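You operate a simulated robot arm through the tools that you are given. There is no shell and no other tool. Be economical: measure what you need, move in short steps, check, and stop when the job is done.

You run a simulated two-armed robot. Do the job below in one go: nothing can be reset, and whatever is moved stays where it is left.

JOB
Put the drain tray on the washing machine top. Open the dresser door, take the sponge and put it on the upper shelf of the dresser cupboard, then shut the door. Take the potted plant and leave it on the orange tile. Fetch the yellow spoon and set it on the worktop by the window. Any order will do. Set down upright: potted plant.

It is judged by the outcome, as a careful person would: the job done as asked, and still so three seconds after it is handed in. It fails if anything else is knocked over, pushed out of place, dropped, spilled or broken.

ROBOT AND FRAMES
Two 6-joint arms with two-finger grippers on one trunk, on a base that drives. Base frame: it is fixed to the floor where the robot stands at the start and does not move with it; the origin is under the middle of the robot, x ahead of it, y to its left, z up. Units: m, rad, N and s.
The left shoulder is at the start at [0.07, 0.176, 1.341], the right one opposite. Each reaches about 0.895 m from its shoulder. Places, roughly: drain tray (13x24x4 cm) [0.7, -0.1, 0.1]; dresser door [0.7, -1.4, 0.5]; orange tile (15x15x2 cm) [-1.3, -1.4, 0.8]; potted plant (8x8x9 cm) [-1.6, 1.1, 0.6]; sponge (9x6x4 cm) [-1.2, 1.5, 0.9]; upper shelf of the dresser cupboard [0.9, -1.4, 0.5]; washing machine top [0.8, 0, 1.2]; worktop by the window (60x21 cm) [-5.56, -4.34, 0.9]; yellow spoon (17x4x2 cm) [-3.1, -0.4, 0.4]. Payload 2.45 kg a hand.
The TCP of each hand is the grasp point between the finger pads, 0.026 m short of the fingertips. In the tool frame z runs along the fingers and y along their closing line. The gripper opens to 0.096 m. The gripper's body begins 0.069 m behind the TCP.
Orientation is that of the tool frame in the base frame, as [roll, pitch, yaw] about the fixed x, y, z axes, in that order (R = Rz(yaw) Ry(pitch) Rx(roll)). With the fingers straight down and closing along the base's y, the tool's x points along the base's -x, its y along +y and its z along -z.

CONTROLS
- The arms move only by the tool nudge_tool. It takes "left_motion", "right_motion" or both (then of equal length, played together; a hand with none holds still); each is a list of rows, each an object of numbers (a shift or turn left out is 0, a gripper value left out holds the last): "tx", "ty", "tz": the shift along the base's x, y, z in m; "rx", "ry", "rz": the turn, a rotation vector about the base's x, y, z in rad; "gripper": the gripper command, from -1 (shut) to 1 (fully open), values between in proportion. In form: [{"tx": .., "ty": .., "tz": .., "rx": .., "ry": .., "rz": .., "gripper": ..}, ...]. A call has 1 to 12 rows; each row is the pose to reach, as a shift and turn from the pose commanded when the call began. A row lasts 0.2 s, in which the tool goes at most 0.05 m and 0.15 rad; a call with a longer step from one row to the next is refused whole, and so is a gripper value outside its range. A pose out of reach is approached as far as the arm can. The call stops where the force on the tool passes 40 N (or 10 N more than at its start, if that is more) or the arm is blocked; 0.2 s more then pass. The fingers move at their own pace and stop on an object; they squeeze with about 28 N. The grip force told is the motor's: it shows also when the fingers shut on nothing. Time passes only in rows, and 0.2 s behind the last, so rows that repeat a pose let the fingers close. It gives the time, the measured TCP pose, the force on the tool (base axes), the opening and the grip force at its end, in the units of the frame above (readings bear some noise), with the torque about the TCP (base axes, N m) and any sound that the robot's microphone picked up.
- Cameras (640 x 400 px; columns grow to the right, rows downward): "scene" is now at [0.1355, -0.0286, 1.6589]; the picture's right is [-0.31, -0.95, 0.00], its down [-0.56, 0.18, -0.81] and it looks along [0.77, -0.25, -0.59] (base axes); focal length 260 px, centre (320, 200). "left" rides on the left gripper at [0.082, -0.003, -0.098] in its tool frame; the picture's right is [0.04, 1.00, 0.00], its down [-0.73, 0.03, -0.68] and it looks along [-0.68, 0.03, 0.73] (tool axes); focal length 256 px, centre (320, 200). "right" rides on the right gripper at [0.082, 0.003, -0.098] in its tool frame; the picture's right is [-0.04, 1.00, 0.00], its down [-0.73, -0.03, -0.68] and it looks along [-0.68, -0.03, 0.73] (tool axes); focal length 256 px, centre (320, 200). There is no depth. A picture from a camera that has moved, and an enlarged one, comes with that camera's place and axes in the base frame and with its lens.
- grab_frame(camera): a new picture of that camera. It takes no simulated time.
- slide_trunk(by): slides the trunk up (or, below 0, down) by that many m; the arms and the scene camera ride with it, the base frame stays. It gives what a move gives, with no picture.
- base_move(legs): drives the robot by 1 to 6 legs, each [ahead, left, turn to the left] in m, m and rad, along the robot's own axes; the way and the turn of a leg run together, so that a leg with both is an arc; at most 1.5 m and 3.142 rad a leg. The arms and the cameras ride along, it lands a little off, and it stops where it bumps. It gives what a move gives.
- turn_head(pan, tilt): turns the head with the scene camera to pan (to the left, within 1.501 rad either way) and tilt (down, from -0.506 to 1.204), counted from straight ahead of the robot. It gives what a move gives.
- zoom(camera, box): a new picture of the part [left, top, right, bottom] of that camera's present view, enlarged. It takes no simulated time.
- job_done(): hands the job in; it is judged then, once.

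Work in short steps. Places have to be worked out from the pictures, the camera data and where the tool is seen: move nearer, look again, correct. Check each grasp and each placing, and mend what went wrong. You have 165 turns and 130 pictures in all, those below and enlarged ones among them. Open the grippers and draw the arms clear of the work before you hand the job in, unless the task says otherwise; then end with one line.

The tools are called after "Emit:" by a JSON object that holds its "name" and its "arguments". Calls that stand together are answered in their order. nudge_tool: Moves the arms, as the interface text tells. Its arguments: {"type":"object","properties":{"left_motion":{"type":"array","items":{"type":"object","properties":{"tx":{"type":"number"},"ty":{"type":"number"},"tz":{"type":"number"},"rx":{"type":"number"},"ry":{"type":"number"},"rz":{"type":"number"},"gripper":{"type":"number"}}}},"right_motion":{"type":"array","items":{"type":"object","properties":{"tx":{"type":"number"},"ty":{"type":"number"},"tz":{"type":"number"},"rx":{"type":"number"},"ry":{"type":"number"},"rz":{"type":"number"},"gripper":{"type":"number"}}}}},"required":[]} The other tools are called the same way: slide_trunk (by) slides the trunk up or down; base_move (legs) drives the base; turn_head (pan, tilt) turns the head that bears the scene camera; grab_frame (camera) takes a picture; zoom (camera, box) takes an enlarged picture of a part of a camera's view; job_done () hands the job in.

At the start:

```text
t: 0.0
left_ee_pos: [0.6415, 0.0695, 1.4764]
left_tool_rot: [3.141, -0.001, 3.141]
left_contact_force: [-0.3, 0.0, 0.0]
left_moment: [0.03, -0.04, -0.02]
left_grip_width: 0.096
left_grip_force: 0.0
right_ee_pos: [0.5189, -0.384, 1.451]
right_tool_rot: [3.141, 0.0, 3.141]
right_contact_force: [-0.2, -0.3, -0.2]
right_moment: [0.01, 0.01, 0.02]
right_grip_width: 0.0958
right_grip_force: 0.1
trunk travel left (down, up): [-0.825, 0.015]
robot x, y, heading: [0.0025, -0.0002, 0.0]
head pan, tilt: [-0.316, 0.63]
```

scene: 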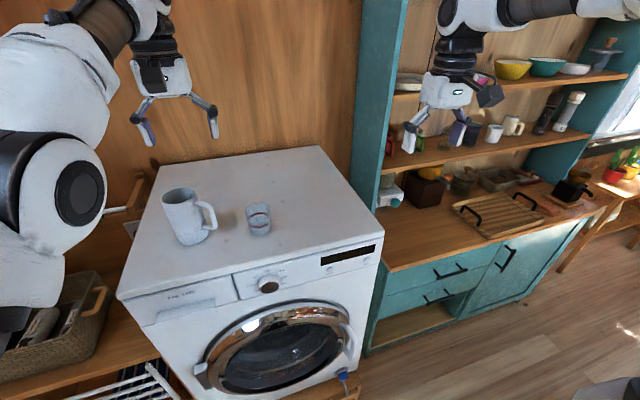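
right: 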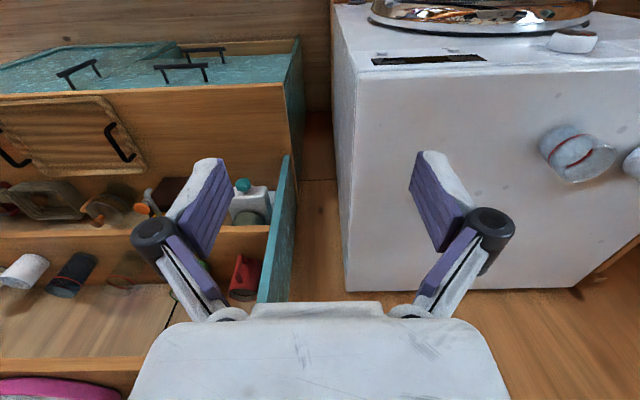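
left: 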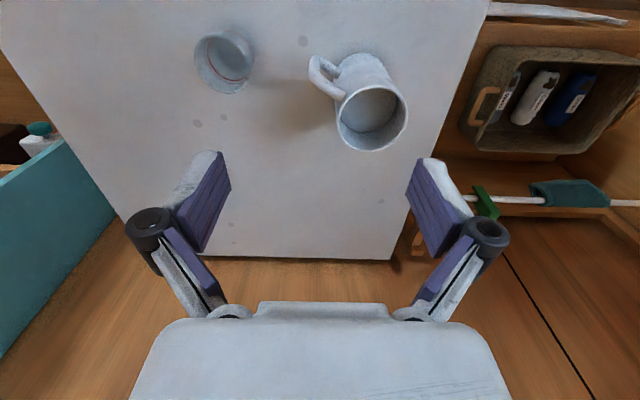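

The first pictures show the washing machine ahead with a mug and a glass on top; the drain tray is low. I look down for it.

Emit:
{"name": "turn_head", "arguments": {"pan": 0.0, "tilt": 1.1}}

Emit:
{"name": "grab_frame", "arguments": {"camera": "scene"}}

```text
t: 0.9
left_ee_pos: [0.6408, 0.0699, 1.4766]
left_tool_rot: [-3.14, 0.0, 3.141]
left_contact_force: [-0.1, 0.2, 0.2]
left_moment: [0.0, 0.0, 0.0]
left_grip_width: 0.096
left_grip_force: 0.1
right_ee_pos: [0.5187, -0.3829, 1.452]
right_tool_rot: [3.141, 0.0, 3.141]
right_contact_force: [-0.3, 0.2, -0.1]
right_moment: [0.01, 0.0, 0.01]
right_grip_width: 0.0961
right_grip_force: 0.1
trunk travel left (down, up): [-0.825, 0.015]
robot x, y, heading: [0.0013, -0.0019, -0.002]
head pan, tilt: [0.0, 1.1]
```

```text
126 pictures are left
camera scene: at [0.1156, -0.0015, 1.6229], right [0.0, -1.0, 0.0], down [-0.89, 0.0, -0.45], along [0.45, 0.0, -0.89], focal length 260 px, centre (320, 200)
```

scene: 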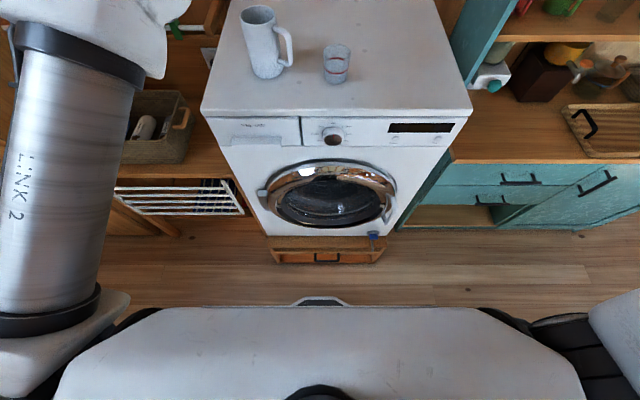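

The tray should be near the wooden plinth under the machine; I zoom there.

Emit:
{"name": "zoom", "arguments": {"camera": "scene", "box": [220, 150, 460, 300]}}

Emit:
{"name": "zoom", "arguments": {"camera": "scene", "box": [400, 0, 640, 240]}}

```text
2.67 times, centred on (340, 225) of scene
camera zoom: at [0.1156, -0.0015, 1.6229], right [0.0, -1.0, 0.0], down [-0.89, 0.0, -0.45], along [0.45, 0.0, -0.89], focal length 694 px, centre (267, 133)
```

zoom: 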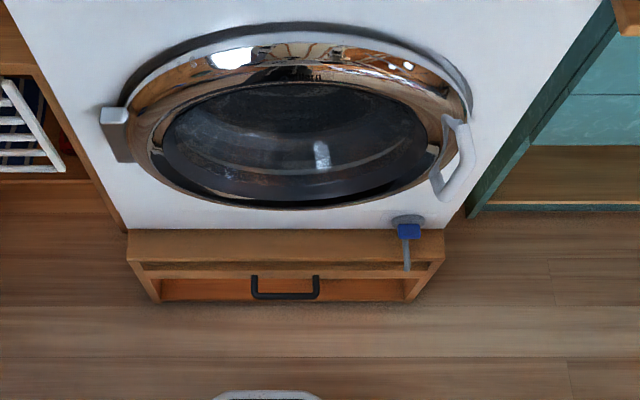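

```text
1.67 times, centred on (520, 120) of scene
camera zoom: at [0.1156, -0.0015, 1.6229], right [0.0, -1.0, 0.0], down [-0.89, 0.0, -0.45], along [0.45, 0.0, -0.89], focal length 434 px, centre (-13, 333)
```

zoom: 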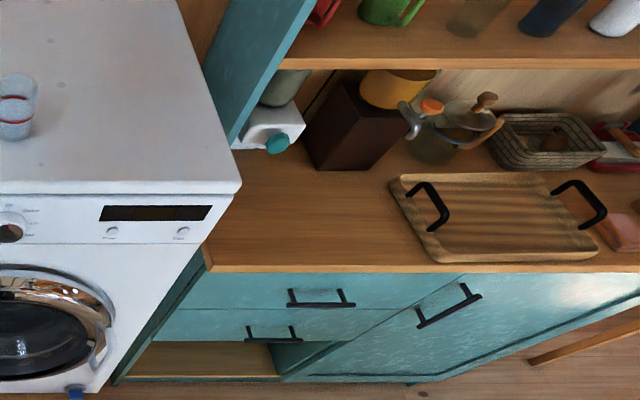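

The tray looks to be in the recess under the machine (black handle). Before driving, I look left and right to learn the surroundings.

Emit:
{"name": "turn_head", "arguments": {"pan": 1.5, "tilt": 0.5}}

Emit:
{"name": "grab_frame", "arguments": {"camera": "scene"}}

Emit:
{"name": "turn_head", "arguments": {"pan": -1.5, "tilt": 0.5}}

Emit:
{"name": "grab_frame", "arguments": {"camera": "scene"}}

```text
t: 2.5
left_ee_pos: [0.6407, 0.0693, 1.4766]
left_tool_rot: [3.14, 0.001, 3.141]
left_contact_force: [-0.4, 0.3, -0.3]
left_moment: [-0.01, 0.02, 0.03]
left_grip_width: 0.0959
left_grip_force: 0.1
right_ee_pos: [0.5191, -0.3835, 1.4512]
right_tool_rot: [3.141, -0.001, -3.141]
right_contact_force: [-0.4, 0.6, 0.3]
right_moment: [0.02, 0.0, -0.01]
right_grip_width: 0.096
right_grip_force: 0.0
trunk travel left (down, up): [-0.825, 0.015]
robot x, y, heading: [0.0011, 0.0005, 0.003]
head pan, tilt: [1.499, 0.499]
```

```text
123 pictures are left
camera scene: at [0.059, 0.0893, 1.6706], right [1.0, -0.07, 0.0], down [-0.03, -0.48, -0.88], along [0.06, 0.88, -0.48], focal length 260 px, centre (320, 200)
```

scene: 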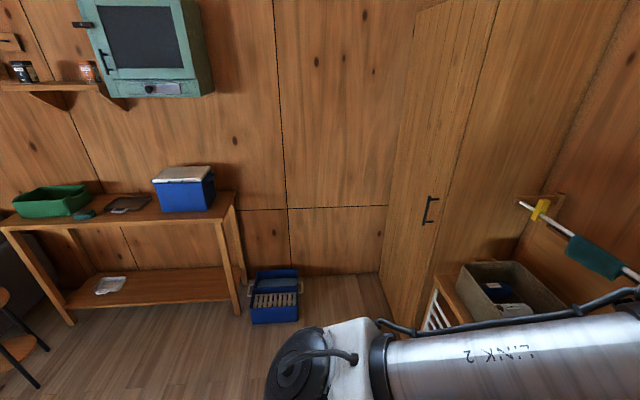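

```text
t: 5.1
left_ee_pos: [0.6409, 0.0681, 1.4764]
left_tool_rot: [-3.141, 0.0, 3.142]
left_contact_force: [-0.3, -0.2, 0.4]
left_moment: [0.0, 0.02, -0.01]
left_grip_width: 0.0959
left_grip_force: 0.0
right_ee_pos: [0.5184, -0.3835, 1.4504]
right_tool_rot: [3.14, -0.001, 3.142]
right_contact_force: [-0.7, -0.5, -0.4]
right_moment: [0.02, -0.01, 0.01]
right_grip_width: 0.0963
right_grip_force: 0.1
trunk travel left (down, up): [-0.825, 0.015]
robot x, y, heading: [-0.0017, 0.004, 0.0]
head pan, tilt: [-1.499, 0.499]
```

```text
122 pictures are left
camera scene: at [0.059, -0.0922, 1.6706], right [-1.0, -0.07, 0.0], down [-0.03, 0.48, -0.88], along [0.06, -0.88, -0.48], focal length 260 px, centre (320, 200)
```

scene: 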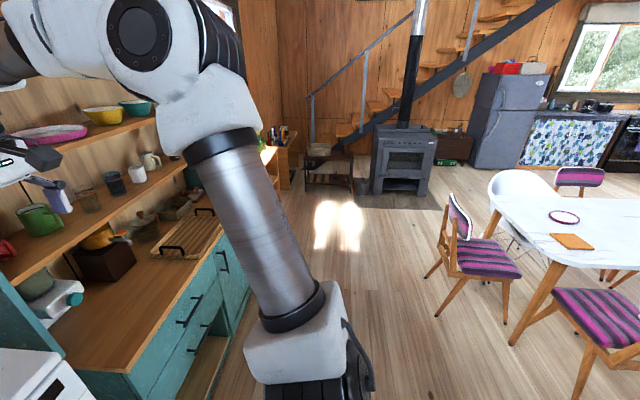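

Sponge side table at left, dining table with orange tile at right-rear. I back off 0.55 m straight, then look around again from there.

Emit:
{"name": "base_move", "arguments": {"legs": [[-0.55, 0, 0]]}}

Emit:
{"name": "turn_head", "arguments": {"pan": 0, "tilt": 0.7}}

Emit:
{"name": "slide_trunk", "arguments": {"by": -0.75}}

Emit:
{"name": "grab_frame", "arguments": {"camera": "scene"}}

```text
t: 8.3
left_ee_pos: [0.0964, 0.0712, 1.4763]
left_tool_rot: [-3.14, -0.001, -3.136]
left_contact_force: [-0.1, 0.5, 0.6]
left_moment: [0.02, 0.04, -0.03]
left_grip_width: 0.0959
left_grip_force: 0.1
right_ee_pos: [-0.0249, -0.382, 1.4501]
right_tool_rot: [-3.141, -0.002, -3.138]
right_contact_force: [0.3, 0.3, 0.2]
right_moment: [-0.02, 0.03, -0.02]
right_grip_width: 0.0963
right_grip_force: 0.0
trunk travel left (down, up): [-0.825, 0.015]
robot x, y, heading: [-0.5532, 0.0006, -0.003]
head pan, tilt: [-1.499, 0.499]
```

```text
t: 9.9
left_ee_pos: [0.0933, 0.0707, 1.4767]
left_tool_rot: [-3.141, 0.0, -3.137]
left_contact_force: [0.0, 0.5, -0.1]
left_moment: [0.03, -0.02, 0.0]
left_grip_width: 0.0959
left_grip_force: 0.0
right_ee_pos: [-0.0274, -0.3826, 1.4503]
right_tool_rot: [3.141, 0.001, -3.139]
right_contact_force: [-0.6, 0.6, -0.1]
right_moment: [-0.01, 0.01, 0.01]
right_grip_width: 0.0957
right_grip_force: 0.0
trunk travel left (down, up): [-0.825, 0.015]
robot x, y, heading: [-0.5471, -0.0007, 0.003]
head pan, tilt: [0.0, 0.7]
```

```text
refused: -0.75 is not a number from -0.4 to 0.4
```

```text
121 pictures are left
camera scene: at [-0.41, -0.0019, 1.6529], right [0.0, -1.0, 0.0], down [-0.64, 0.0, -0.76], along [0.76, 0.0, -0.64], focal length 260 px, centre (320, 200)
```

scene: 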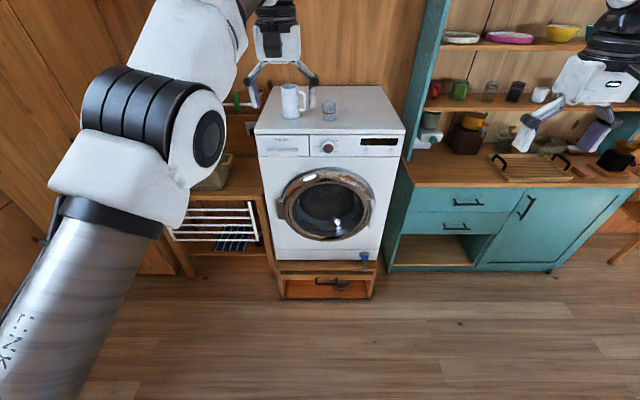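

Emit:
{"name": "slide_trunk", "arguments": {"by": -0.4}}

Emit:
{"name": "slide_trunk", "arguments": {"by": -0.4}}

Emit:
{"name": "grab_frame", "arguments": {"camera": "scene"}}

```text
t: 13.7
left_ee_pos: [0.0934, 0.0712, 1.0766]
left_tool_rot: [3.14, 0.0, -3.138]
left_contact_force: [0.1, 0.8, 0.5]
left_moment: [-0.03, -0.01, 0.03]
left_grip_width: 0.096
left_grip_force: 0.1
right_ee_pos: [-0.0267, -0.3817, 1.0512]
right_tool_rot: [3.141, -0.001, -3.137]
right_contact_force: [0.0, 0.5, -0.5]
right_moment: [-0.03, 0.03, -0.01]
right_grip_width: 0.096
right_grip_force: 0.0
trunk travel left (down, up): [-0.425, 0.415]
robot x, y, heading: [-0.5451, -0.0021, 0.007]
head pan, tilt: [0.0, 0.7]
```

```text
t: 17.5
left_ee_pos: [0.0927, 0.0701, 0.6771]
left_tool_rot: [3.141, -0.001, -3.136]
left_contact_force: [0.5, -0.5, 0.1]
left_moment: [0.0, -0.01, 0.02]
left_grip_width: 0.0962
left_grip_force: 0.1
right_ee_pos: [-0.0283, -0.3831, 0.6514]
right_tool_rot: [3.141, -0.001, -3.136]
right_contact_force: [0.2, -0.7, 0.0]
right_moment: [0.0, 0.0, 0.0]
right_grip_width: 0.096
right_grip_force: 0.0
trunk travel left (down, up): [-0.025, 0.815]
robot x, y, heading: [-0.5482, -0.0024, 0.009]
head pan, tilt: [0.0, 0.7]
```

```text
120 pictures are left
camera scene: at [-0.41, -0.0018, 0.8529], right [0.0, -1.0, 0.0], down [-0.64, 0.0, -0.76], along [0.76, 0.0, -0.64], focal length 260 px, centre (320, 200)
```

scene: 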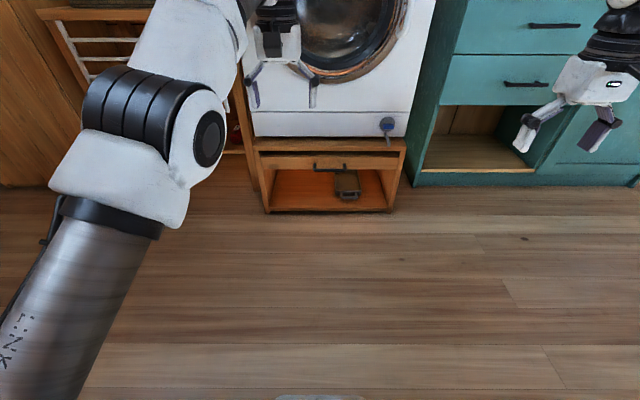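

The tray is seen inside the open recess of the plinth; I zoom.

Emit:
{"name": "zoom", "arguments": {"camera": "scene", "box": [240, 110, 420, 220]}}

```text
3.56 times, centred on (330, 165) of scene
camera zoom: at [-0.41, -0.0018, 0.8529], right [0.0, -1.0, 0.0], down [-0.64, 0.0, -0.76], along [0.76, 0.0, -0.64], focal length 925 px, centre (284, 324)
```

zoom: 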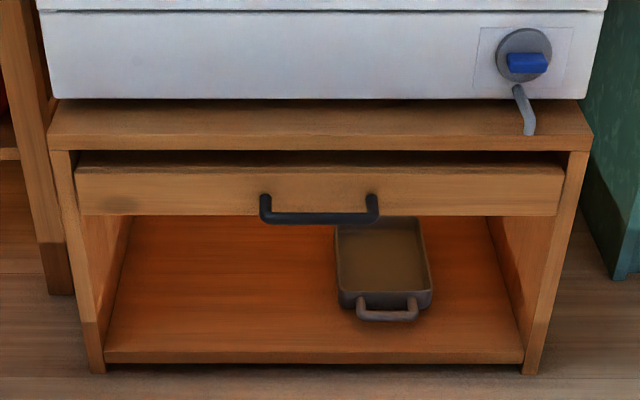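

Tray sits in the plinth recess (shelf z≈0.06, drawer underside ≈0.27, opening at x≈0.48). Plan: right hand, fingers forward and 30° down, pinch the tray's left wall. First I pre-shape the right hand and tuck the left.

Emit:
{"name": "nudge_tool", "arguments": {"right_motion": [{"tx": -0.01, "ty": 0.028, "tz": -0.035, "ry": -0.105}, {"tx": -0.02, "ty": 0.056, "tz": -0.07, "ry": -0.21}, {"tx": -0.03, "ty": 0.084, "tz": -0.105, "ry": -0.315}, {"tx": -0.04, "ty": 0.112, "tz": -0.14, "ry": -0.42}, {"tx": -0.05, "ty": 0.14, "tz": -0.175, "ry": -0.525}, {"tx": -0.06, "ty": 0.168, "tz": -0.21, "ry": -0.63}, {"tx": -0.07, "ty": 0.196, "tz": -0.245, "ry": -0.735}, {"tx": -0.08, "ty": 0.224, "tz": -0.28, "ry": -0.84}, {"tx": -0.09, "ty": 0.252, "tz": -0.315, "ry": -0.945}, {"tx": -0.1, "ty": 0.28, "tz": -0.35, "ry": -1.05}], "left_motion": [{"tx": -0.03, "ty": 0.03}, {"tx": -0.06, "ty": 0.06}, {"tx": -0.09, "ty": 0.09}, {"tx": -0.12, "ty": 0.12}, {"tx": -0.15, "ty": 0.15}, {"tx": -0.18, "ty": 0.18}, {"tx": -0.21, "ty": 0.18, "tz": 0.02}, {"tx": -0.24, "ty": 0.18, "tz": 0.04}, {"tx": -0.26, "ty": 0.18, "tz": 0.06}, {"tx": -0.26, "ty": 0.18, "tz": 0.08}]}}

Emit:
{"name": "base_move", "arguments": {"legs": [[0.35, 0, 0]]}}

Emit:
{"name": "grab_frame", "arguments": {"camera": "right"}}

Emit:
{"name": "grab_frame", "arguments": {"camera": "scene"}}

```text
t: 19.7
left_ee_pos: [-0.0764, 0.2503, 0.7734]
left_tool_rot: [3.141, -0.002, -3.138]
left_contact_force: [-0.1, -1.0, 0.3]
left_moment: [0.03, 0.0, 0.03]
left_grip_width: 0.096
left_grip_force: 0.1
left hand out of reach, approached as far as the arm can: row 6, 7, 8, 9, 10
right_ee_pos: [-0.0389, -0.1728, 0.4502]
right_tool_rot: [2.948, 0.93, 3.056]
right_contact_force: [1.0, 0.3, -1.5]
right_moment: [0.0, 0.02, 0.0]
right_grip_width: 0.096
right_grip_force: 0.0
right hand out of reach, approached as far as the arm can: row 2, 3, 4, 5, 6, 7, 8, 9, 10
trunk travel left (down, up): [-0.025, 0.815]
robot x, y, heading: [-0.5481, -0.0015, 0.005]
head pan, tilt: [0.0, 0.7]
```

```text
t: 22.0
left_ee_pos: [0.2751, 0.2513, 0.7737]
left_tool_rot: [-3.141, -0.001, -3.138]
left_contact_force: [-0.2, -0.3, 0.0]
left_moment: [0.0, -0.02, 0.01]
left_grip_width: 0.0959
left_grip_force: 0.1
right_ee_pos: [0.3134, -0.1733, 0.4543]
right_tool_rot: [2.949, 0.932, 3.054]
right_contact_force: [-0.2, 0.3, 0.2]
right_moment: [0.0, 0.0, -0.01]
right_grip_width: 0.096
right_grip_force: 0.1
trunk travel left (down, up): [-0.025, 0.815]
robot x, y, heading: [-0.1992, -0.0013, 0.006]
head pan, tilt: [0.0, 0.7]
```

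```text
118 pictures are left
camera right: at [0.1856, -0.1763, 0.4461], right [-0.05, 0.99, 0.15], down [-0.11, -0.15, 0.98], along [0.99, 0.03, 0.11], focal length 256 px, centre (320, 200)
```

right: 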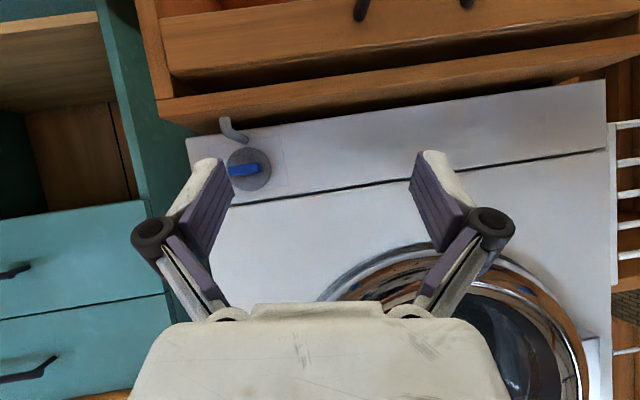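

```text
117 pictures are left
camera scene: at [-0.0588, -0.0007, 0.8528], right [0.0, -1.0, 0.0], down [-0.64, 0.0, -0.76], along [0.76, 0.0, -0.64], focal length 260 px, centre (320, 200)
```

scene: 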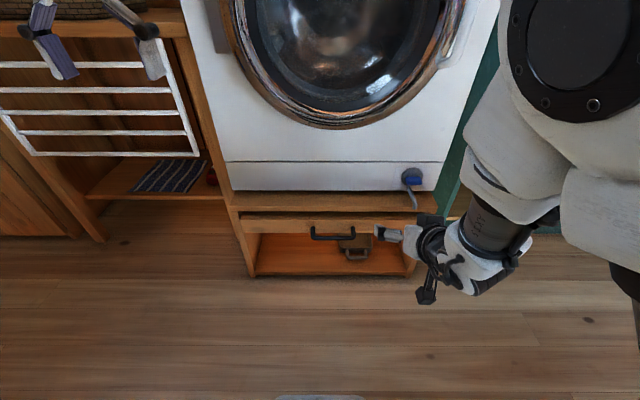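

The hand is cramped near the body; I extend it ahead 0.2 m and see whether the pose becomes reachable.

Emit:
{"name": "nudge_tool", "arguments": {"right_motion": [{"tx": 0.04}, {"tx": 0.08}, {"tx": 0.12}, {"tx": 0.16}, {"tx": 0.2}]}}

```text
t: 23.2
left_ee_pos: [0.2753, 0.2522, 0.7735]
left_tool_rot: [-3.141, -0.002, -3.138]
left_contact_force: [0.2, -0.2, -0.2]
left_moment: [0.02, -0.03, -0.02]
left_grip_width: 0.0963
left_grip_force: 0.0
right_ee_pos: [0.5134, -0.172, 0.4539]
right_tool_rot: [2.95, 0.934, 3.058]
right_contact_force: [-0.4, -0.9, -0.8]
right_moment: [0.02, 0.03, -0.01]
right_grip_width: 0.0962
right_grip_force: 0.0
trunk travel left (down, up): [-0.025, 0.815]
robot x, y, heading: [-0.1984, 0.0001, 0.003]
head pan, tilt: [0.0, 0.7]
```

The command starts from the measured pose. Now I lower to about (0.42, -0.11, 0.20), squaring up the orientation.

Emit:
{"name": "nudge_tool", "arguments": {"right_motion": [{"tx": -0.03, "tz": -0.03, "rx": -0.04, "ry": -0.04, "rz": -0.025}, {"tx": -0.06, "tz": -0.06, "rx": -0.08, "ry": -0.08, "rz": -0.05}, {"tx": -0.09, "tz": -0.09, "rx": -0.11, "ry": -0.11, "rz": -0.072}, {"tx": -0.09, "tz": -0.13, "ty": 0.02, "rx": -0.11, "ry": -0.11, "rz": -0.072}, {"tx": -0.09, "tz": -0.17, "ty": 0.04, "rx": -0.11, "ry": -0.11, "rz": -0.072}, {"tx": -0.09, "tz": -0.21, "ty": 0.06, "rx": -0.11, "ry": -0.11, "rz": -0.072}, {"tx": -0.09, "tz": -0.25, "ty": 0.06, "rx": -0.11, "ry": -0.11, "rz": -0.072}]}}

Emit:
{"name": "grab_frame", "arguments": {"camera": "right"}}

Emit:
{"name": "turn_head", "arguments": {"pan": 0, "tilt": 0.9}}

Emit:
{"name": "zoom", "arguments": {"camera": "scene", "box": [220, 90, 460, 240]}}

```text
t: 24.4
left_ee_pos: [0.2747, 0.2493, 0.7728]
left_tool_rot: [3.14, -0.002, -3.141]
left_contact_force: [-0.7, -0.7, -0.1]
left_moment: [0.0, -0.01, -0.01]
left_grip_width: 0.0959
left_grip_force: 0.0
right_ee_pos: [0.4643, -0.2434, 0.3178]
right_tool_rot: [2.92, 1.021, 3.075]
right_contact_force: [-9.3, -3.4, 6.1]
right_moment: [-0.31, -0.08, -0.53]
right_grip_width: 0.0972
right_grip_force: 0.0
right hand out of reach, approached as far as the arm can: row 1, 2, 3, 4, 5
trunk travel left (down, up): [-0.025, 0.815]
robot x, y, heading: [-0.1936, -0.0009, 0.002]
head pan, tilt: [0.0, 0.7]
stopped in row 5 (right hand): the force on the tool passed its limit at 68 N (the readings are from after the stop); the commanded pose is now the measured one
```

```text
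116 pictures are left
camera right: at [0.3379, -0.2516, 0.3002], right [-0.1, 0.98, 0.15], down [-0.19, -0.17, 0.97], along [0.98, 0.07, 0.2], focal length 256 px, centre (320, 200)
```

right: 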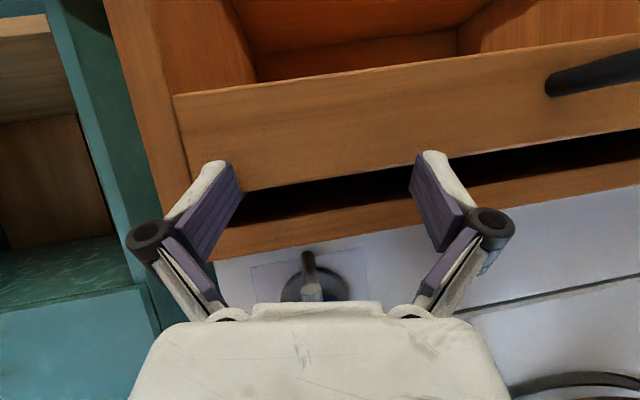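

```text
t: 25.1
left_ee_pos: [0.2744, 0.251, 0.7731]
left_tool_rot: [3.14, 0.001, -3.14]
left_contact_force: [-0.4, -0.5, 0.1]
left_moment: [0.0, -0.03, 0.02]
left_grip_width: 0.0961
left_grip_force: 0.1
right_ee_pos: [0.464, -0.2425, 0.3198]
right_tool_rot: [2.921, 1.021, 3.073]
right_contact_force: [-14.1, -5.6, 9.2]
right_moment: [-0.42, -0.16, -0.83]
right_grip_width: 0.097
right_grip_force: 0.1
trunk travel left (down, up): [-0.025, 0.815]
robot x, y, heading: [-0.1975, -0.0018, -0.003]
head pan, tilt: [0.0, 0.901]
```

```text
2.67 times, centred on (340, 165) of scene
camera zoom: at [-0.0695, -0.0008, 0.837], right [0.0, -1.0, 0.0], down [-0.78, 0.0, -0.62], along [0.62, 0.0, -0.78], focal length 694 px, centre (267, 293)
```

zoom: 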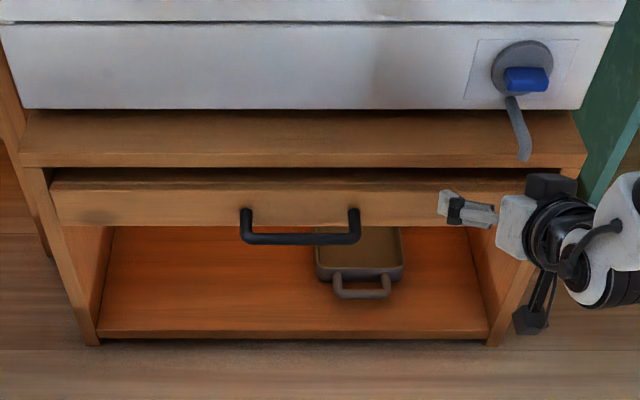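

The hand grazed the plinth's front because the pose was limited by being too close. I back the base 0.2 m so the arm works more extended, then retry.

Emit:
{"name": "base_move", "arguments": {"legs": [[-0.22, 0, 0]]}}

Emit:
{"name": "nudge_tool", "arguments": {"right_motion": [{"tx": 0.03, "tz": -0.02, "rx": -0.04, "ry": -0.01, "rz": -0.03}, {"tx": 0.06, "tz": -0.04, "rx": -0.08, "ry": -0.02, "rz": -0.05}, {"tx": 0.09, "tz": -0.06, "ty": 0.03, "rx": -0.12, "ry": -0.02, "rz": -0.1}, {"tx": 0.12, "tz": -0.08, "ty": 0.06, "rx": -0.12, "ry": -0.02, "rz": -0.12}, {"tx": 0.14, "tz": -0.1, "ty": 0.09, "rx": -0.12, "ry": -0.02, "rz": -0.12}, {"tx": 0.14, "tz": -0.13, "ty": 0.12, "rx": -0.12, "ry": -0.02, "rz": -0.12}]}}

```text
t: 26.8
left_ee_pos: [0.0553, 0.2497, 0.7743]
left_tool_rot: [-3.141, -0.003, 3.141]
left_contact_force: [1.0, 0.6, 0.4]
left_moment: [0.01, 0.0, -0.03]
left_grip_width: 0.0962
left_grip_force: 0.1
right_ee_pos: [0.2441, -0.2437, 0.3166]
right_tool_rot: [2.919, 1.022, 3.075]
right_contact_force: [0.5, 0.0, 0.6]
right_moment: [-0.01, 0.01, 0.01]
right_grip_width: 0.0961
right_grip_force: 0.0
trunk travel left (down, up): [-0.025, 0.815]
robot x, y, heading: [-0.4129, -0.0004, 0.005]
head pan, tilt: [0.0, 0.901]
```

```text
t: 28.2
left_ee_pos: [0.0556, 0.2502, 0.773]
left_tool_rot: [-3.14, -0.002, -3.14]
left_contact_force: [0.7, 0.8, 0.4]
left_moment: [-0.02, -0.01, 0.01]
left_grip_width: 0.0959
left_grip_force: 0.1
right_ee_pos: [0.3989, -0.2483, 0.1884]
right_tool_rot: [-3.075, 1.035, -2.949]
right_contact_force: [-0.2, 0.8, 0.6]
right_moment: [0.02, 0.05, 0.0]
right_grip_width: 0.0958
right_grip_force: 0.1
right hand out of reach, approached as far as the arm can: row 1, 2, 3, 4, 5, 6
trunk travel left (down, up): [-0.025, 0.815]
robot x, y, heading: [-0.4178, 0.0028, -0.002]
head pan, tilt: [0.0, 0.901]
```

The hand won't come inward in y; I shift the base left 0.2 m instead, so the tray lies outward of the right shoulder, then square up.

Emit:
{"name": "base_move", "arguments": {"legs": [[0, 0.2, 0]]}}

Emit:
{"name": "nudge_tool", "arguments": {"right_motion": [{"tx": 0, "rz": -0.05, "rx": 0.02}, {"rz": -0.13, "rx": 0.035}, {"rz": -0.16, "rx": 0.035}]}}

Emit:
{"name": "grab_frame", "arguments": {"camera": "right"}}

Emit:
{"name": "zoom", "arguments": {"camera": "scene", "box": [240, 80, 480, 230]}}

```text
t: 29.8
left_ee_pos: [0.0551, 0.45, 0.7736]
left_tool_rot: [3.141, 0.0, -3.14]
left_contact_force: [0.4, 0.4, 0.2]
left_moment: [0.0, 0.04, 0.01]
left_grip_width: 0.0962
left_grip_force: 0.1
right_ee_pos: [0.3993, -0.0463, 0.1876]
right_tool_rot: [-3.076, 1.036, -2.947]
right_contact_force: [-0.1, -0.1, -0.7]
right_moment: [0.01, -0.02, -0.02]
right_grip_width: 0.096
right_grip_force: 0.1
trunk travel left (down, up): [-0.025, 0.815]
robot x, y, heading: [-0.4142, 0.2016, 0.0]
head pan, tilt: [0.0, 0.901]
```

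```text
t: 30.6
left_ee_pos: [0.055, 0.4506, 0.7741]
left_tool_rot: [-3.141, -0.001, -3.139]
left_contact_force: [-0.3, 0.4, 0.7]
left_moment: [0.0, -0.02, 0.01]
left_grip_width: 0.096
left_grip_force: 0.0
right_ee_pos: [0.3997, -0.0459, 0.1881]
right_tool_rot: [-3.076, 1.034, -2.948]
right_contact_force: [0.3, 0.2, -1.1]
right_moment: [-0.01, -0.04, 0.04]
right_grip_width: 0.0959
right_grip_force: 0.1
right hand out of reach, approached as far as the arm can: row 1, 2, 3
trunk travel left (down, up): [-0.025, 0.815]
robot x, y, heading: [-0.414, 0.2015, -0.003]
head pan, tilt: [0.0, 0.901]
```

```text
114 pictures are left
camera right: at [0.2742, -0.06, 0.1685], right [-0.12, 0.99, 0.0], down [-0.21, -0.03, 0.98], along [0.97, 0.11, 0.21], focal length 256 px, centre (320, 200)
```

right: 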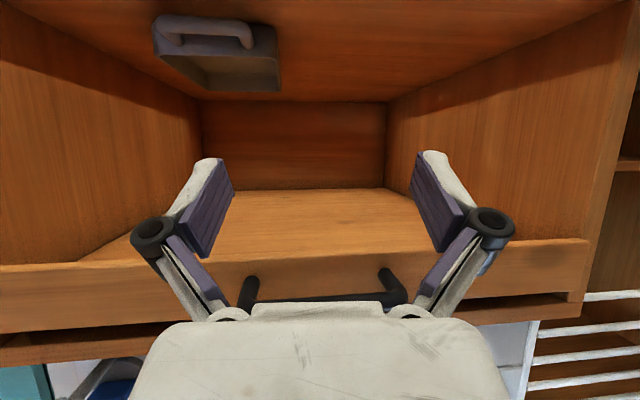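

```text
2.67 times, centred on (360, 155) of scene
camera zoom: at [-0.289, 0.1986, 0.8367], right [0.0, -1.0, 0.0], down [-0.78, 0.0, -0.62], along [0.62, 0.0, -0.78], focal length 694 px, centre (213, 320)
```

zoom: 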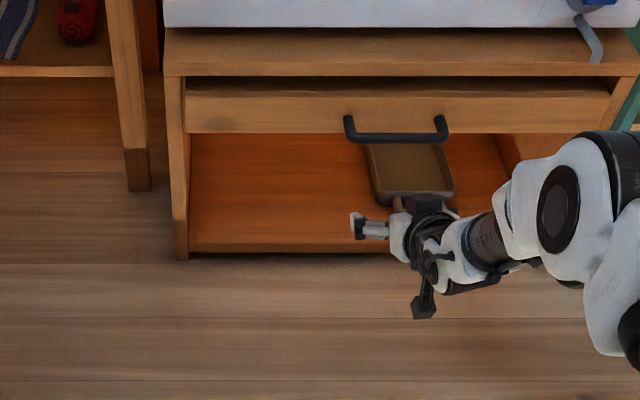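

Good view: recess shelf with the tray (image is inverted). The hand's current orientation (forward, 30° down, slightly left) is usable. I zoom to measure the tray.

Emit:
{"name": "zoom", "arguments": {"camera": "right", "box": [120, 0, 320, 125]}}

Emit:
{"name": "zoom", "arguments": {"camera": "scene", "box": [340, 110, 460, 185]}}

```text
3.20 times, centred on (220, 62) of right
camera zoom: at [0.2742, -0.06, 0.1685], right [-0.12, 0.99, 0.0], down [-0.21, -0.03, 0.98], along [0.97, 0.11, 0.21], focal length 819 px, centre (640, 640)
```

zoom: 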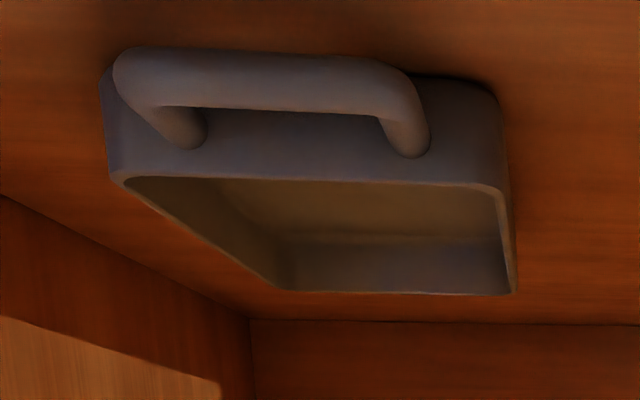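

```text
5.33 times, centred on (400, 148) of scene
camera zoom: at [-0.289, 0.1986, 0.8367], right [0.0, -1.0, 0.0], down [-0.78, 0.0, -0.62], along [0.62, 0.0, -0.78], focal length 1388 px, centre (-107, 480)
```

zoom: 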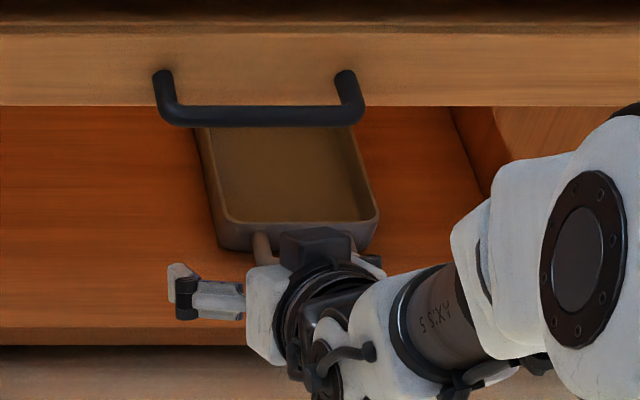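

Triangulated: tray rim front-left corner ≈(0.594,-0.072,0.074), rear ≈0.77. The camera stalk would hit the shelf under the hand, so I roll the hand 180° about its finger axis (camera on top). Back off slightly first.

Emit:
{"name": "base_move", "arguments": {"legs": [[-0.1, 0, 0]]}}

Emit:
{"name": "nudge_tool", "arguments": {"right_motion": [{"tz": 0.01, "rx": 0.124, "ry": 0.0145, "rz": -0.074}, {"tz": 0.02, "rx": 0.248, "ry": 0.029, "rz": -0.148}, {"tz": 0.02, "rx": 0.372, "ry": 0.0435, "rz": -0.221}, {"tz": 0.02, "rx": 0.496, "ry": 0.058, "rz": -0.295}, {"tz": 0.02, "rx": 0.62, "ry": 0.0725, "rz": -0.369}, {"tz": 0.02, "rx": 0.744, "ry": 0.087, "rz": -0.443}, {"tz": 0.02, "rx": 0.868, "ry": 0.1015, "rz": -0.517}]}}

```text
t: 31.8
left_ee_pos: [-0.0454, 0.4498, 0.773]
left_tool_rot: [3.14, -0.002, -3.14]
left_contact_force: [0.0, 0.1, -0.4]
left_moment: [-0.02, 0.03, 0.01]
left_grip_width: 0.0961
left_grip_force: 0.1
right_ee_pos: [0.3002, -0.0473, 0.1884]
right_tool_rot: [-3.074, 1.033, -2.946]
right_contact_force: [0.9, -0.3, 0.3]
right_moment: [-0.03, 0.01, -0.01]
right_grip_width: 0.0958
right_grip_force: 0.1
trunk travel left (down, up): [-0.025, 0.815]
robot x, y, heading: [-0.5172, 0.1993, 0.0]
head pan, tilt: [0.0, 0.901]
```

```text
t: 33.4
left_ee_pos: [-0.0451, 0.4514, 0.7732]
left_tool_rot: [3.139, -0.002, -3.141]
left_contact_force: [0.0, -0.6, 0.1]
left_moment: [0.05, -0.01, -0.03]
left_grip_width: 0.0962
left_grip_force: 0.2
right_ee_pos: [0.2998, -0.0465, 0.2084]
right_tool_rot: [2.19, 0.501, 2.019]
right_contact_force: [0.0, 0.5, -0.2]
right_moment: [-0.04, 0.0, 0.01]
right_grip_width: 0.0959
right_grip_force: 0.0
trunk travel left (down, up): [-0.025, 0.815]
robot x, y, heading: [-0.5175, 0.1976, 0.002]
head pan, tilt: [0.0, 0.901]
```

Rolling works with no limit. Continue the roll.

Emit:
{"name": "nudge_tool", "arguments": {"right_motion": [{"rx": 0.124, "ry": 0.0145, "rz": -0.074}, {"rx": 0.248, "ry": 0.029, "rz": -0.148}, {"rx": 0.372, "ry": 0.0435, "rz": -0.221}, {"rx": 0.496, "ry": 0.058, "rz": -0.295}, {"rx": 0.62, "ry": 0.0725, "rz": -0.369}, {"rx": 0.744, "ry": 0.087, "rz": -0.443}, {"rx": 0.868, "ry": 0.1015, "rz": -0.517}, {"rx": 0.992, "ry": 0.116, "rz": -0.59}, {"rx": 1.116, "ry": 0.1305, "rz": -0.664}, {"rx": 1.24, "ry": 0.145, "rz": -0.738}, {"rx": 1.364, "ry": 0.1595, "rz": -0.812}, {"rx": 1.488, "ry": 0.174, "rz": -0.886}]}}

Emit:
{"name": "nudge_tool", "arguments": {"right_motion": [{"rx": 0.124, "ry": 0.0145, "rz": -0.074}, {"rx": 0.248, "ry": 0.029, "rz": -0.148}, {"rx": 0.34, "ry": 0.04, "rz": -0.203}]}}

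```text
t: 36.0
left_ee_pos: [-0.0454, 0.4505, 0.7731]
left_tool_rot: [3.142, -0.002, -3.14]
left_contact_force: [0.2, -0.1, 0.7]
left_moment: [-0.01, -0.02, -0.02]
left_grip_width: 0.0957
left_grip_force: 0.0
right_ee_pos: [0.3003, -0.0462, 0.2081]
right_tool_rot: [2.535, -0.905, 0.841]
right_contact_force: [0.3, -0.8, 0.7]
right_moment: [0.02, -0.01, 0.0]
right_grip_width: 0.0959
right_grip_force: 0.0
trunk travel left (down, up): [-0.025, 0.815]
robot x, y, heading: [-0.5178, 0.2016, 0.005]
head pan, tilt: [0.0, 0.901]
```

```text
t: 36.8
left_ee_pos: [-0.0444, 0.4508, 0.7733]
left_tool_rot: [3.141, -0.002, -3.141]
left_contact_force: [0.0, 0.1, 0.2]
left_moment: [0.0, -0.01, 0.0]
left_grip_width: 0.096
left_grip_force: 0.0
right_ee_pos: [0.3009, -0.047, 0.208]
right_tool_rot: [3.096, -1.036, 0.169]
right_contact_force: [-1.0, 0.8, 0.3]
right_moment: [0.01, 0.01, -0.02]
right_grip_width: 0.0961
right_grip_force: 0.1
trunk travel left (down, up): [-0.025, 0.815]
robot x, y, heading: [-0.5172, 0.1988, 0.004]
head pan, tilt: [0.0, 0.901]
```

Hand is now camera-up. I lower to z≈0.108 and y≈-0.074, pull slightly closer to the body, square the yaw and narrow the opening to ~45 mm.

Emit:
{"name": "nudge_tool", "arguments": {"right_motion": [{"tx": -0.02, "tz": -0.02, "ty": -0.006, "rz": -0.03, "gripper": 0.0}, {"tx": -0.04, "tz": -0.04, "ty": -0.012, "rz": -0.06}, {"tx": -0.06, "tz": -0.06, "ty": -0.018, "rz": -0.09}, {"tx": -0.08, "tz": -0.08, "ty": -0.024, "rz": -0.12}, {"tx": -0.1, "tz": -0.1, "ty": -0.027, "rz": -0.12}]}}

Emit:
{"name": "grab_frame", "arguments": {"camera": "right"}}

```text
t: 38.0
left_ee_pos: [-0.0448, 0.4504, 0.773]
left_tool_rot: [3.142, -0.001, -3.139]
left_contact_force: [-0.3, 0.0, 0.5]
left_moment: [-0.01, 0.03, -0.02]
left_grip_width: 0.0957
left_grip_force: 0.0
right_ee_pos: [0.2077, -0.1206, 0.1071]
right_tool_rot: [-3.135, -1.033, 0.05]
right_contact_force: [0.9, 0.0, 0.8]
right_moment: [-0.01, -0.01, 0.0]
right_grip_width: 0.048
right_grip_force: 0.1
right hand out of reach, approached as far as the arm can: row 1, 2, 3, 4, 5
trunk travel left (down, up): [-0.025, 0.815]
robot x, y, heading: [-0.5157, 0.1988, 0.003]
head pan, tilt: [0.0, 0.901]
```

```text
110 pictures are left
camera right: at [0.1654, -0.1257, 0.2289], right [0.04, -1.0, -0.04], down [-0.96, -0.02, -0.28], along [0.28, 0.05, -0.96], focal length 256 px, centre (320, 200)
```

right: 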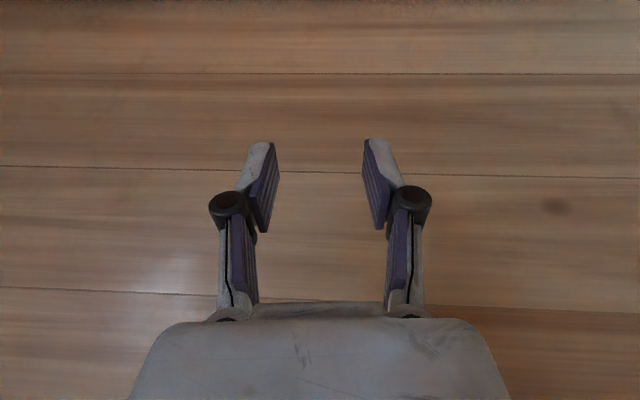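

Position settled at y≈-0.12; I shift the base left 0.046 m and drive forward 0.3 m (hand enters the opening's mouth), then look.

Emit:
{"name": "base_move", "arguments": {"legs": [[0, 0.046, 0], [0.29, 0, 0]]}}

Emit:
{"name": "grab_frame", "arguments": {"camera": "right"}}

Emit:
{"name": "zoom", "arguments": {"camera": "scene", "box": [280, 100, 520, 250]}}

```text
t: 40.5
left_ee_pos: [0.2444, 0.4971, 0.7725]
left_tool_rot: [3.141, -0.002, -3.14]
left_contact_force: [-0.5, -0.9, 0.4]
left_moment: [-0.01, -0.03, 0.01]
left_grip_width: 0.0959
left_grip_force: 0.1
right_ee_pos: [0.4957, -0.0753, 0.1082]
right_tool_rot: [-3.133, -1.031, 0.051]
right_contact_force: [0.0, -0.1, -0.4]
right_moment: [0.0, -0.01, 0.01]
right_grip_width: 0.0482
right_grip_force: 0.0
trunk travel left (down, up): [-0.025, 0.815]
robot x, y, heading: [-0.228, 0.2476, -0.002]
head pan, tilt: [0.0, 0.901]
```

```text
109 pictures are left
camera right: at [0.4546, -0.0797, 0.2292], right [0.04, -1.0, -0.04], down [-0.96, -0.02, -0.28], along [0.28, 0.05, -0.96], focal length 256 px, centre (320, 200)
```

right: 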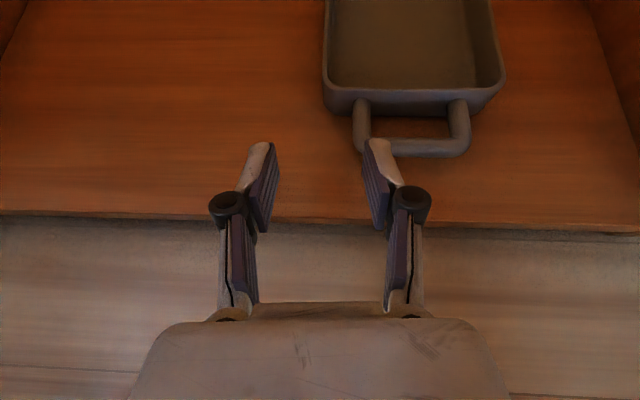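

```text
2.67 times, centred on (400, 175) of scene
camera zoom: at [-0.1, 0.2451, 0.8367], right [0.0, -1.0, 0.0], down [-0.78, 0.0, -0.62], along [0.62, 0.0, -0.78], focal length 694 px, centre (107, 267)
```

zoom: 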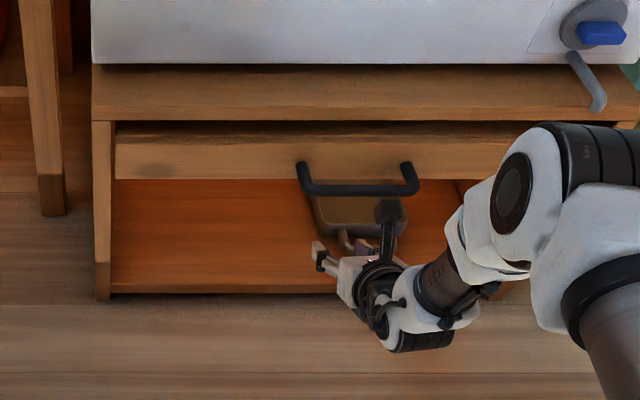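

Left wall y≈-0.075 matches the hand's y, and the camera stalk clears the drawer handle by ~1.5 cm. Drive forward 0.15 m.

Emit:
{"name": "base_move", "arguments": {"legs": [[0.15, 0, 0]]}}

Emit:
{"name": "grab_frame", "arguments": {"camera": "right"}}

```text
t: 42.1
left_ee_pos: [0.3814, 0.4872, 0.776]
left_tool_rot: [-3.136, 0.007, 3.121]
left_contact_force: [-0.1, 0.5, 0.1]
left_moment: [0.0, -0.04, -0.03]
left_grip_width: 0.0962
left_grip_force: 0.0
right_ee_pos: [0.5739, -0.0779, 0.0815]
right_tool_rot: [-3.095, -0.916, 0.006]
right_contact_force: [7.8, 3.7, 30.7]
right_moment: [-1.02, 0.27, 0.1]
right_grip_width: 0.0498
right_grip_force: 0.6
trunk travel left (down, up): [-0.025, 0.815]
robot x, y, heading: [-0.0929, 0.2457, -0.019]
head pan, tilt: [0.0, 0.901]
stopped in leg 1: the robot was blocked; the commanded pose is now the measured one
```

```text
107 pictures are left
camera right: at [0.5457, -0.0842, 0.2068], right [0.02, -1.0, -0.06], down [-0.99, -0.01, -0.17], along [0.17, 0.06, -0.98], focal length 256 px, centre (320, 200)
```

right: 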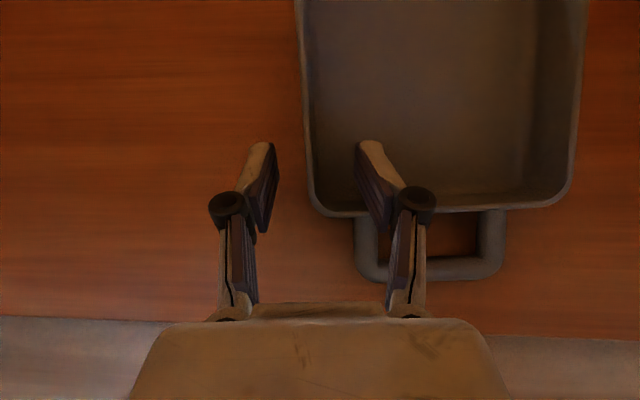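

Blocked with the hand pushed down: something above the hand touches. I look.

Emit:
{"name": "zoom", "arguments": {"camera": "scene", "box": [320, 100, 560, 250]}}

```text
2.67 times, centred on (440, 175) of scene
camera zoom: at [0.0317, 0.2435, 0.8373], right [-0.02, -1.0, 0.0], down [-0.78, 0.01, -0.63], along [0.63, -0.02, -0.78], focal length 694 px, centre (0, 267)
```

zoom: 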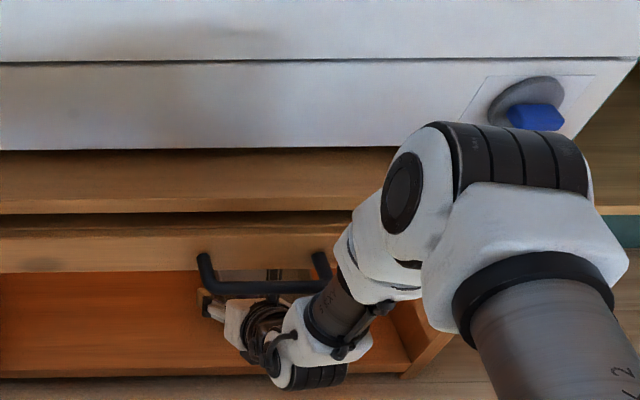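

The drawer handle blocks the wrist, but the fingers already straddle the tray's left wall at its front end. I close on the wall to drag the tray outward for a better grip.

Emit:
{"name": "nudge_tool", "arguments": {"right_motion": [{"gripper": -1}, {"gripper": -1}, {"gripper": -1}]}}

Emit:
{"name": "grab_frame", "arguments": {"camera": "right"}}

```text
t: 42.7
left_ee_pos: [0.3824, 0.4863, 0.7751]
left_tool_rot: [-3.137, 0.003, 3.122]
left_contact_force: [0.1, -0.6, -0.3]
left_moment: [-0.03, -0.02, 0.01]
left_grip_width: 0.0962
left_grip_force: 0.0
right_ee_pos: [0.5737, -0.0787, 0.0784]
right_tool_rot: [-3.092, -0.913, 0.003]
right_contact_force: [1.2, 9.4, 28.2]
right_moment: [-0.51, 0.27, -0.25]
right_grip_width: 0.0059
right_grip_force: 27.9
trunk travel left (down, up): [-0.025, 0.815]
robot x, y, heading: [-0.09, 0.2415, -0.024]
head pan, tilt: [0.0, 0.901]
stopped in row 2 (right hand): the force on the tool passed its limit at 45 N (the readings are from after the stop); the commanded pose is now the measured one
```

```text
105 pictures are left
camera right: at [0.5456, -0.0849, 0.204], right [0.02, -1.0, -0.06], down [-0.99, -0.01, -0.17], along [0.16, 0.07, -0.98], focal length 256 px, centre (320, 200)
```

right: 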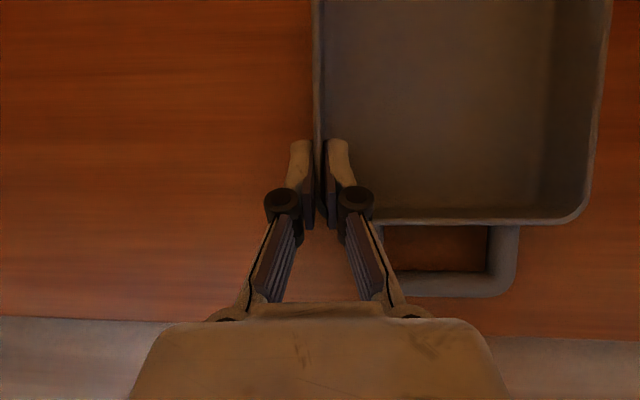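

Firm on the wall (5.9 mm). Drag back 0.10 m with the base.

Emit:
{"name": "base_move", "arguments": {"legs": [[-0.1, 0, 0]]}}

Emit:
{"name": "grab_frame", "arguments": {"camera": "right"}}

Emit:
{"name": "zoom", "arguments": {"camera": "scene", "box": [300, 100, 540, 250]}}

```text
t: 43.8
left_ee_pos: [0.3047, 0.4874, 0.7743]
left_tool_rot: [-3.141, 0.002, 3.122]
left_contact_force: [-0.9, 0.5, 0.3]
left_moment: [-0.02, -0.03, 0.01]
left_grip_width: 0.096
left_grip_force: 0.0
right_ee_pos: [0.495, -0.0765, 0.078]
right_tool_rot: [-3.09, -0.913, 0.001]
right_contact_force: [-9.5, 2.7, 13.8]
right_moment: [-0.5, 0.4, -0.62]
right_grip_width: 0.0062
right_grip_force: 28.1
trunk travel left (down, up): [-0.025, 0.815]
robot x, y, heading: [-0.173, 0.2462, -0.019]
head pan, tilt: [0.0, 0.901]
stopped in leg 1: the force on the tool passed its limit at 73 N (the readings are from after the stop); the commanded pose is now the measured one
```

```text
104 pictures are left
camera right: at [0.467, -0.083, 0.2031], right [0.02, -1.0, -0.06], down [-0.99, -0.01, -0.17], along [0.17, 0.07, -0.98], focal length 256 px, centre (320, 200)
```

right: 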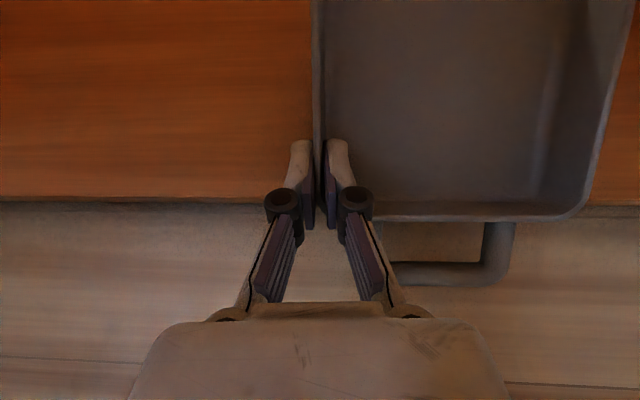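

```text
2.67 times, centred on (420, 175) of scene
camera zoom: at [-0.0445, 0.2427, 0.8368], right [-0.02, -1.0, 0.0], down [-0.78, 0.01, -0.62], along [0.62, -0.01, -0.78], focal length 694 px, centre (53, 267)
```

zoom: 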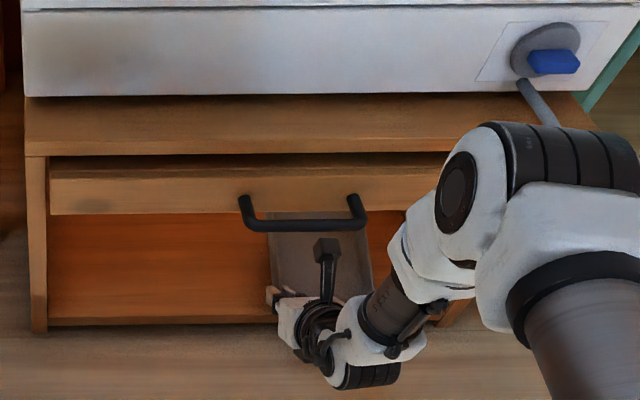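

The tray moved ~8 cm; its front is at the shelf edge. I now lift 15 mm to see if the grip carries it.

Emit:
{"name": "nudge_tool", "arguments": {"right_motion": [{"tz": 0.007, "gripper": -1}, {"tz": 0.015, "gripper": -1}]}}

Emit:
{"name": "grab_frame", "arguments": {"camera": "right"}}

```text
t: 44.4
left_ee_pos: [0.3065, 0.488, 0.7736]
left_tool_rot: [3.141, 0.0, 3.125]
left_contact_force: [0.0, 0.0, -0.3]
left_moment: [0.0, -0.01, 0.06]
left_grip_width: 0.096
left_grip_force: 0.1
right_ee_pos: [0.4964, -0.076, 0.09]
right_tool_rot: [-3.088, -0.912, 0.001]
right_contact_force: [0.0, 0.5, -1.2]
right_moment: [0.07, 0.08, -0.02]
right_grip_width: 0.0056
right_grip_force: 28.6
trunk travel left (down, up): [-0.025, 0.815]
robot x, y, heading: [-0.172, 0.2458, -0.016]
head pan, tilt: [0.0, 0.901]
```

```text
102 pictures are left
camera right: at [0.4676, -0.0832, 0.2164], right [0.02, -1.0, -0.06], down [-0.99, -0.01, -0.16], along [0.16, 0.07, -0.98], focal length 256 px, centre (320, 200)
```

right: 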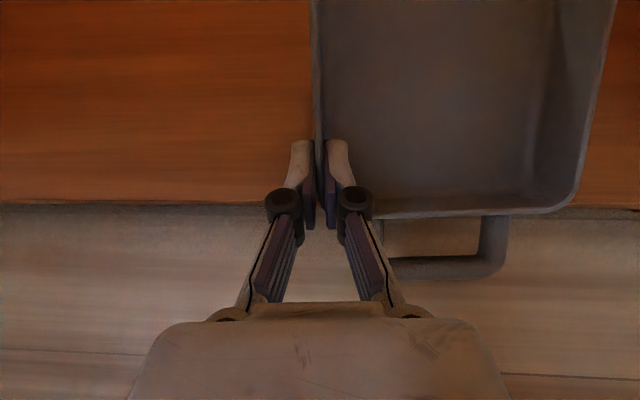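

Forces are tiny, so the tray is light. Lift another 20 mm and draw it out.

Emit:
{"name": "nudge_tool", "arguments": {"right_motion": [{"tz": 0.01, "gripper": -1}, {"tz": 0.02, "gripper": -1}, {"tz": 0.03, "gripper": -1}]}}

Emit:
{"name": "zoom", "arguments": {"camera": "scene", "box": [300, 100, 540, 250]}}

```text
t: 45.2
left_ee_pos: [0.305, 0.4874, 0.7743]
left_tool_rot: [3.141, 0.002, 3.126]
left_contact_force: [-0.6, -0.2, 1.0]
left_moment: [0.03, 0.02, 0.01]
left_grip_width: 0.0961
left_grip_force: 0.1
right_ee_pos: [0.4953, -0.0764, 0.1218]
right_tool_rot: [-3.087, -0.911, -0.002]
right_contact_force: [1.0, 0.3, -1.2]
right_moment: [0.05, 0.06, -0.02]
right_grip_width: 0.006
right_grip_force: 28.2
trunk travel left (down, up): [-0.025, 0.815]
robot x, y, heading: [-0.1681, 0.2454, -0.02]
head pan, tilt: [0.0, 0.901]
```

```text
2.67 times, centred on (420, 175) of scene
camera zoom: at [-0.0432, 0.2421, 0.8367], right [-0.02, -1.0, 0.0], down [-0.78, 0.01, -0.62], along [0.62, -0.01, -0.78], focal length 694 px, centre (53, 267)
```

zoom: 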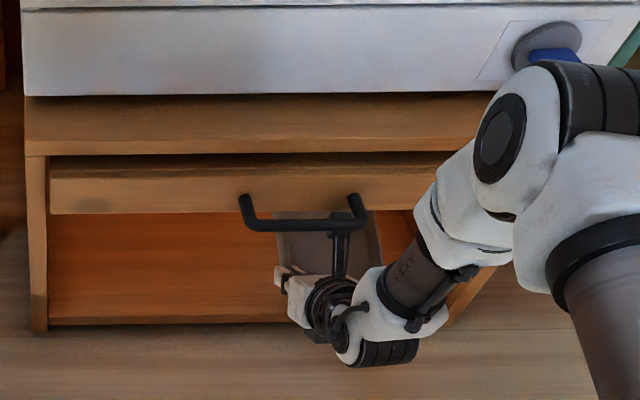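

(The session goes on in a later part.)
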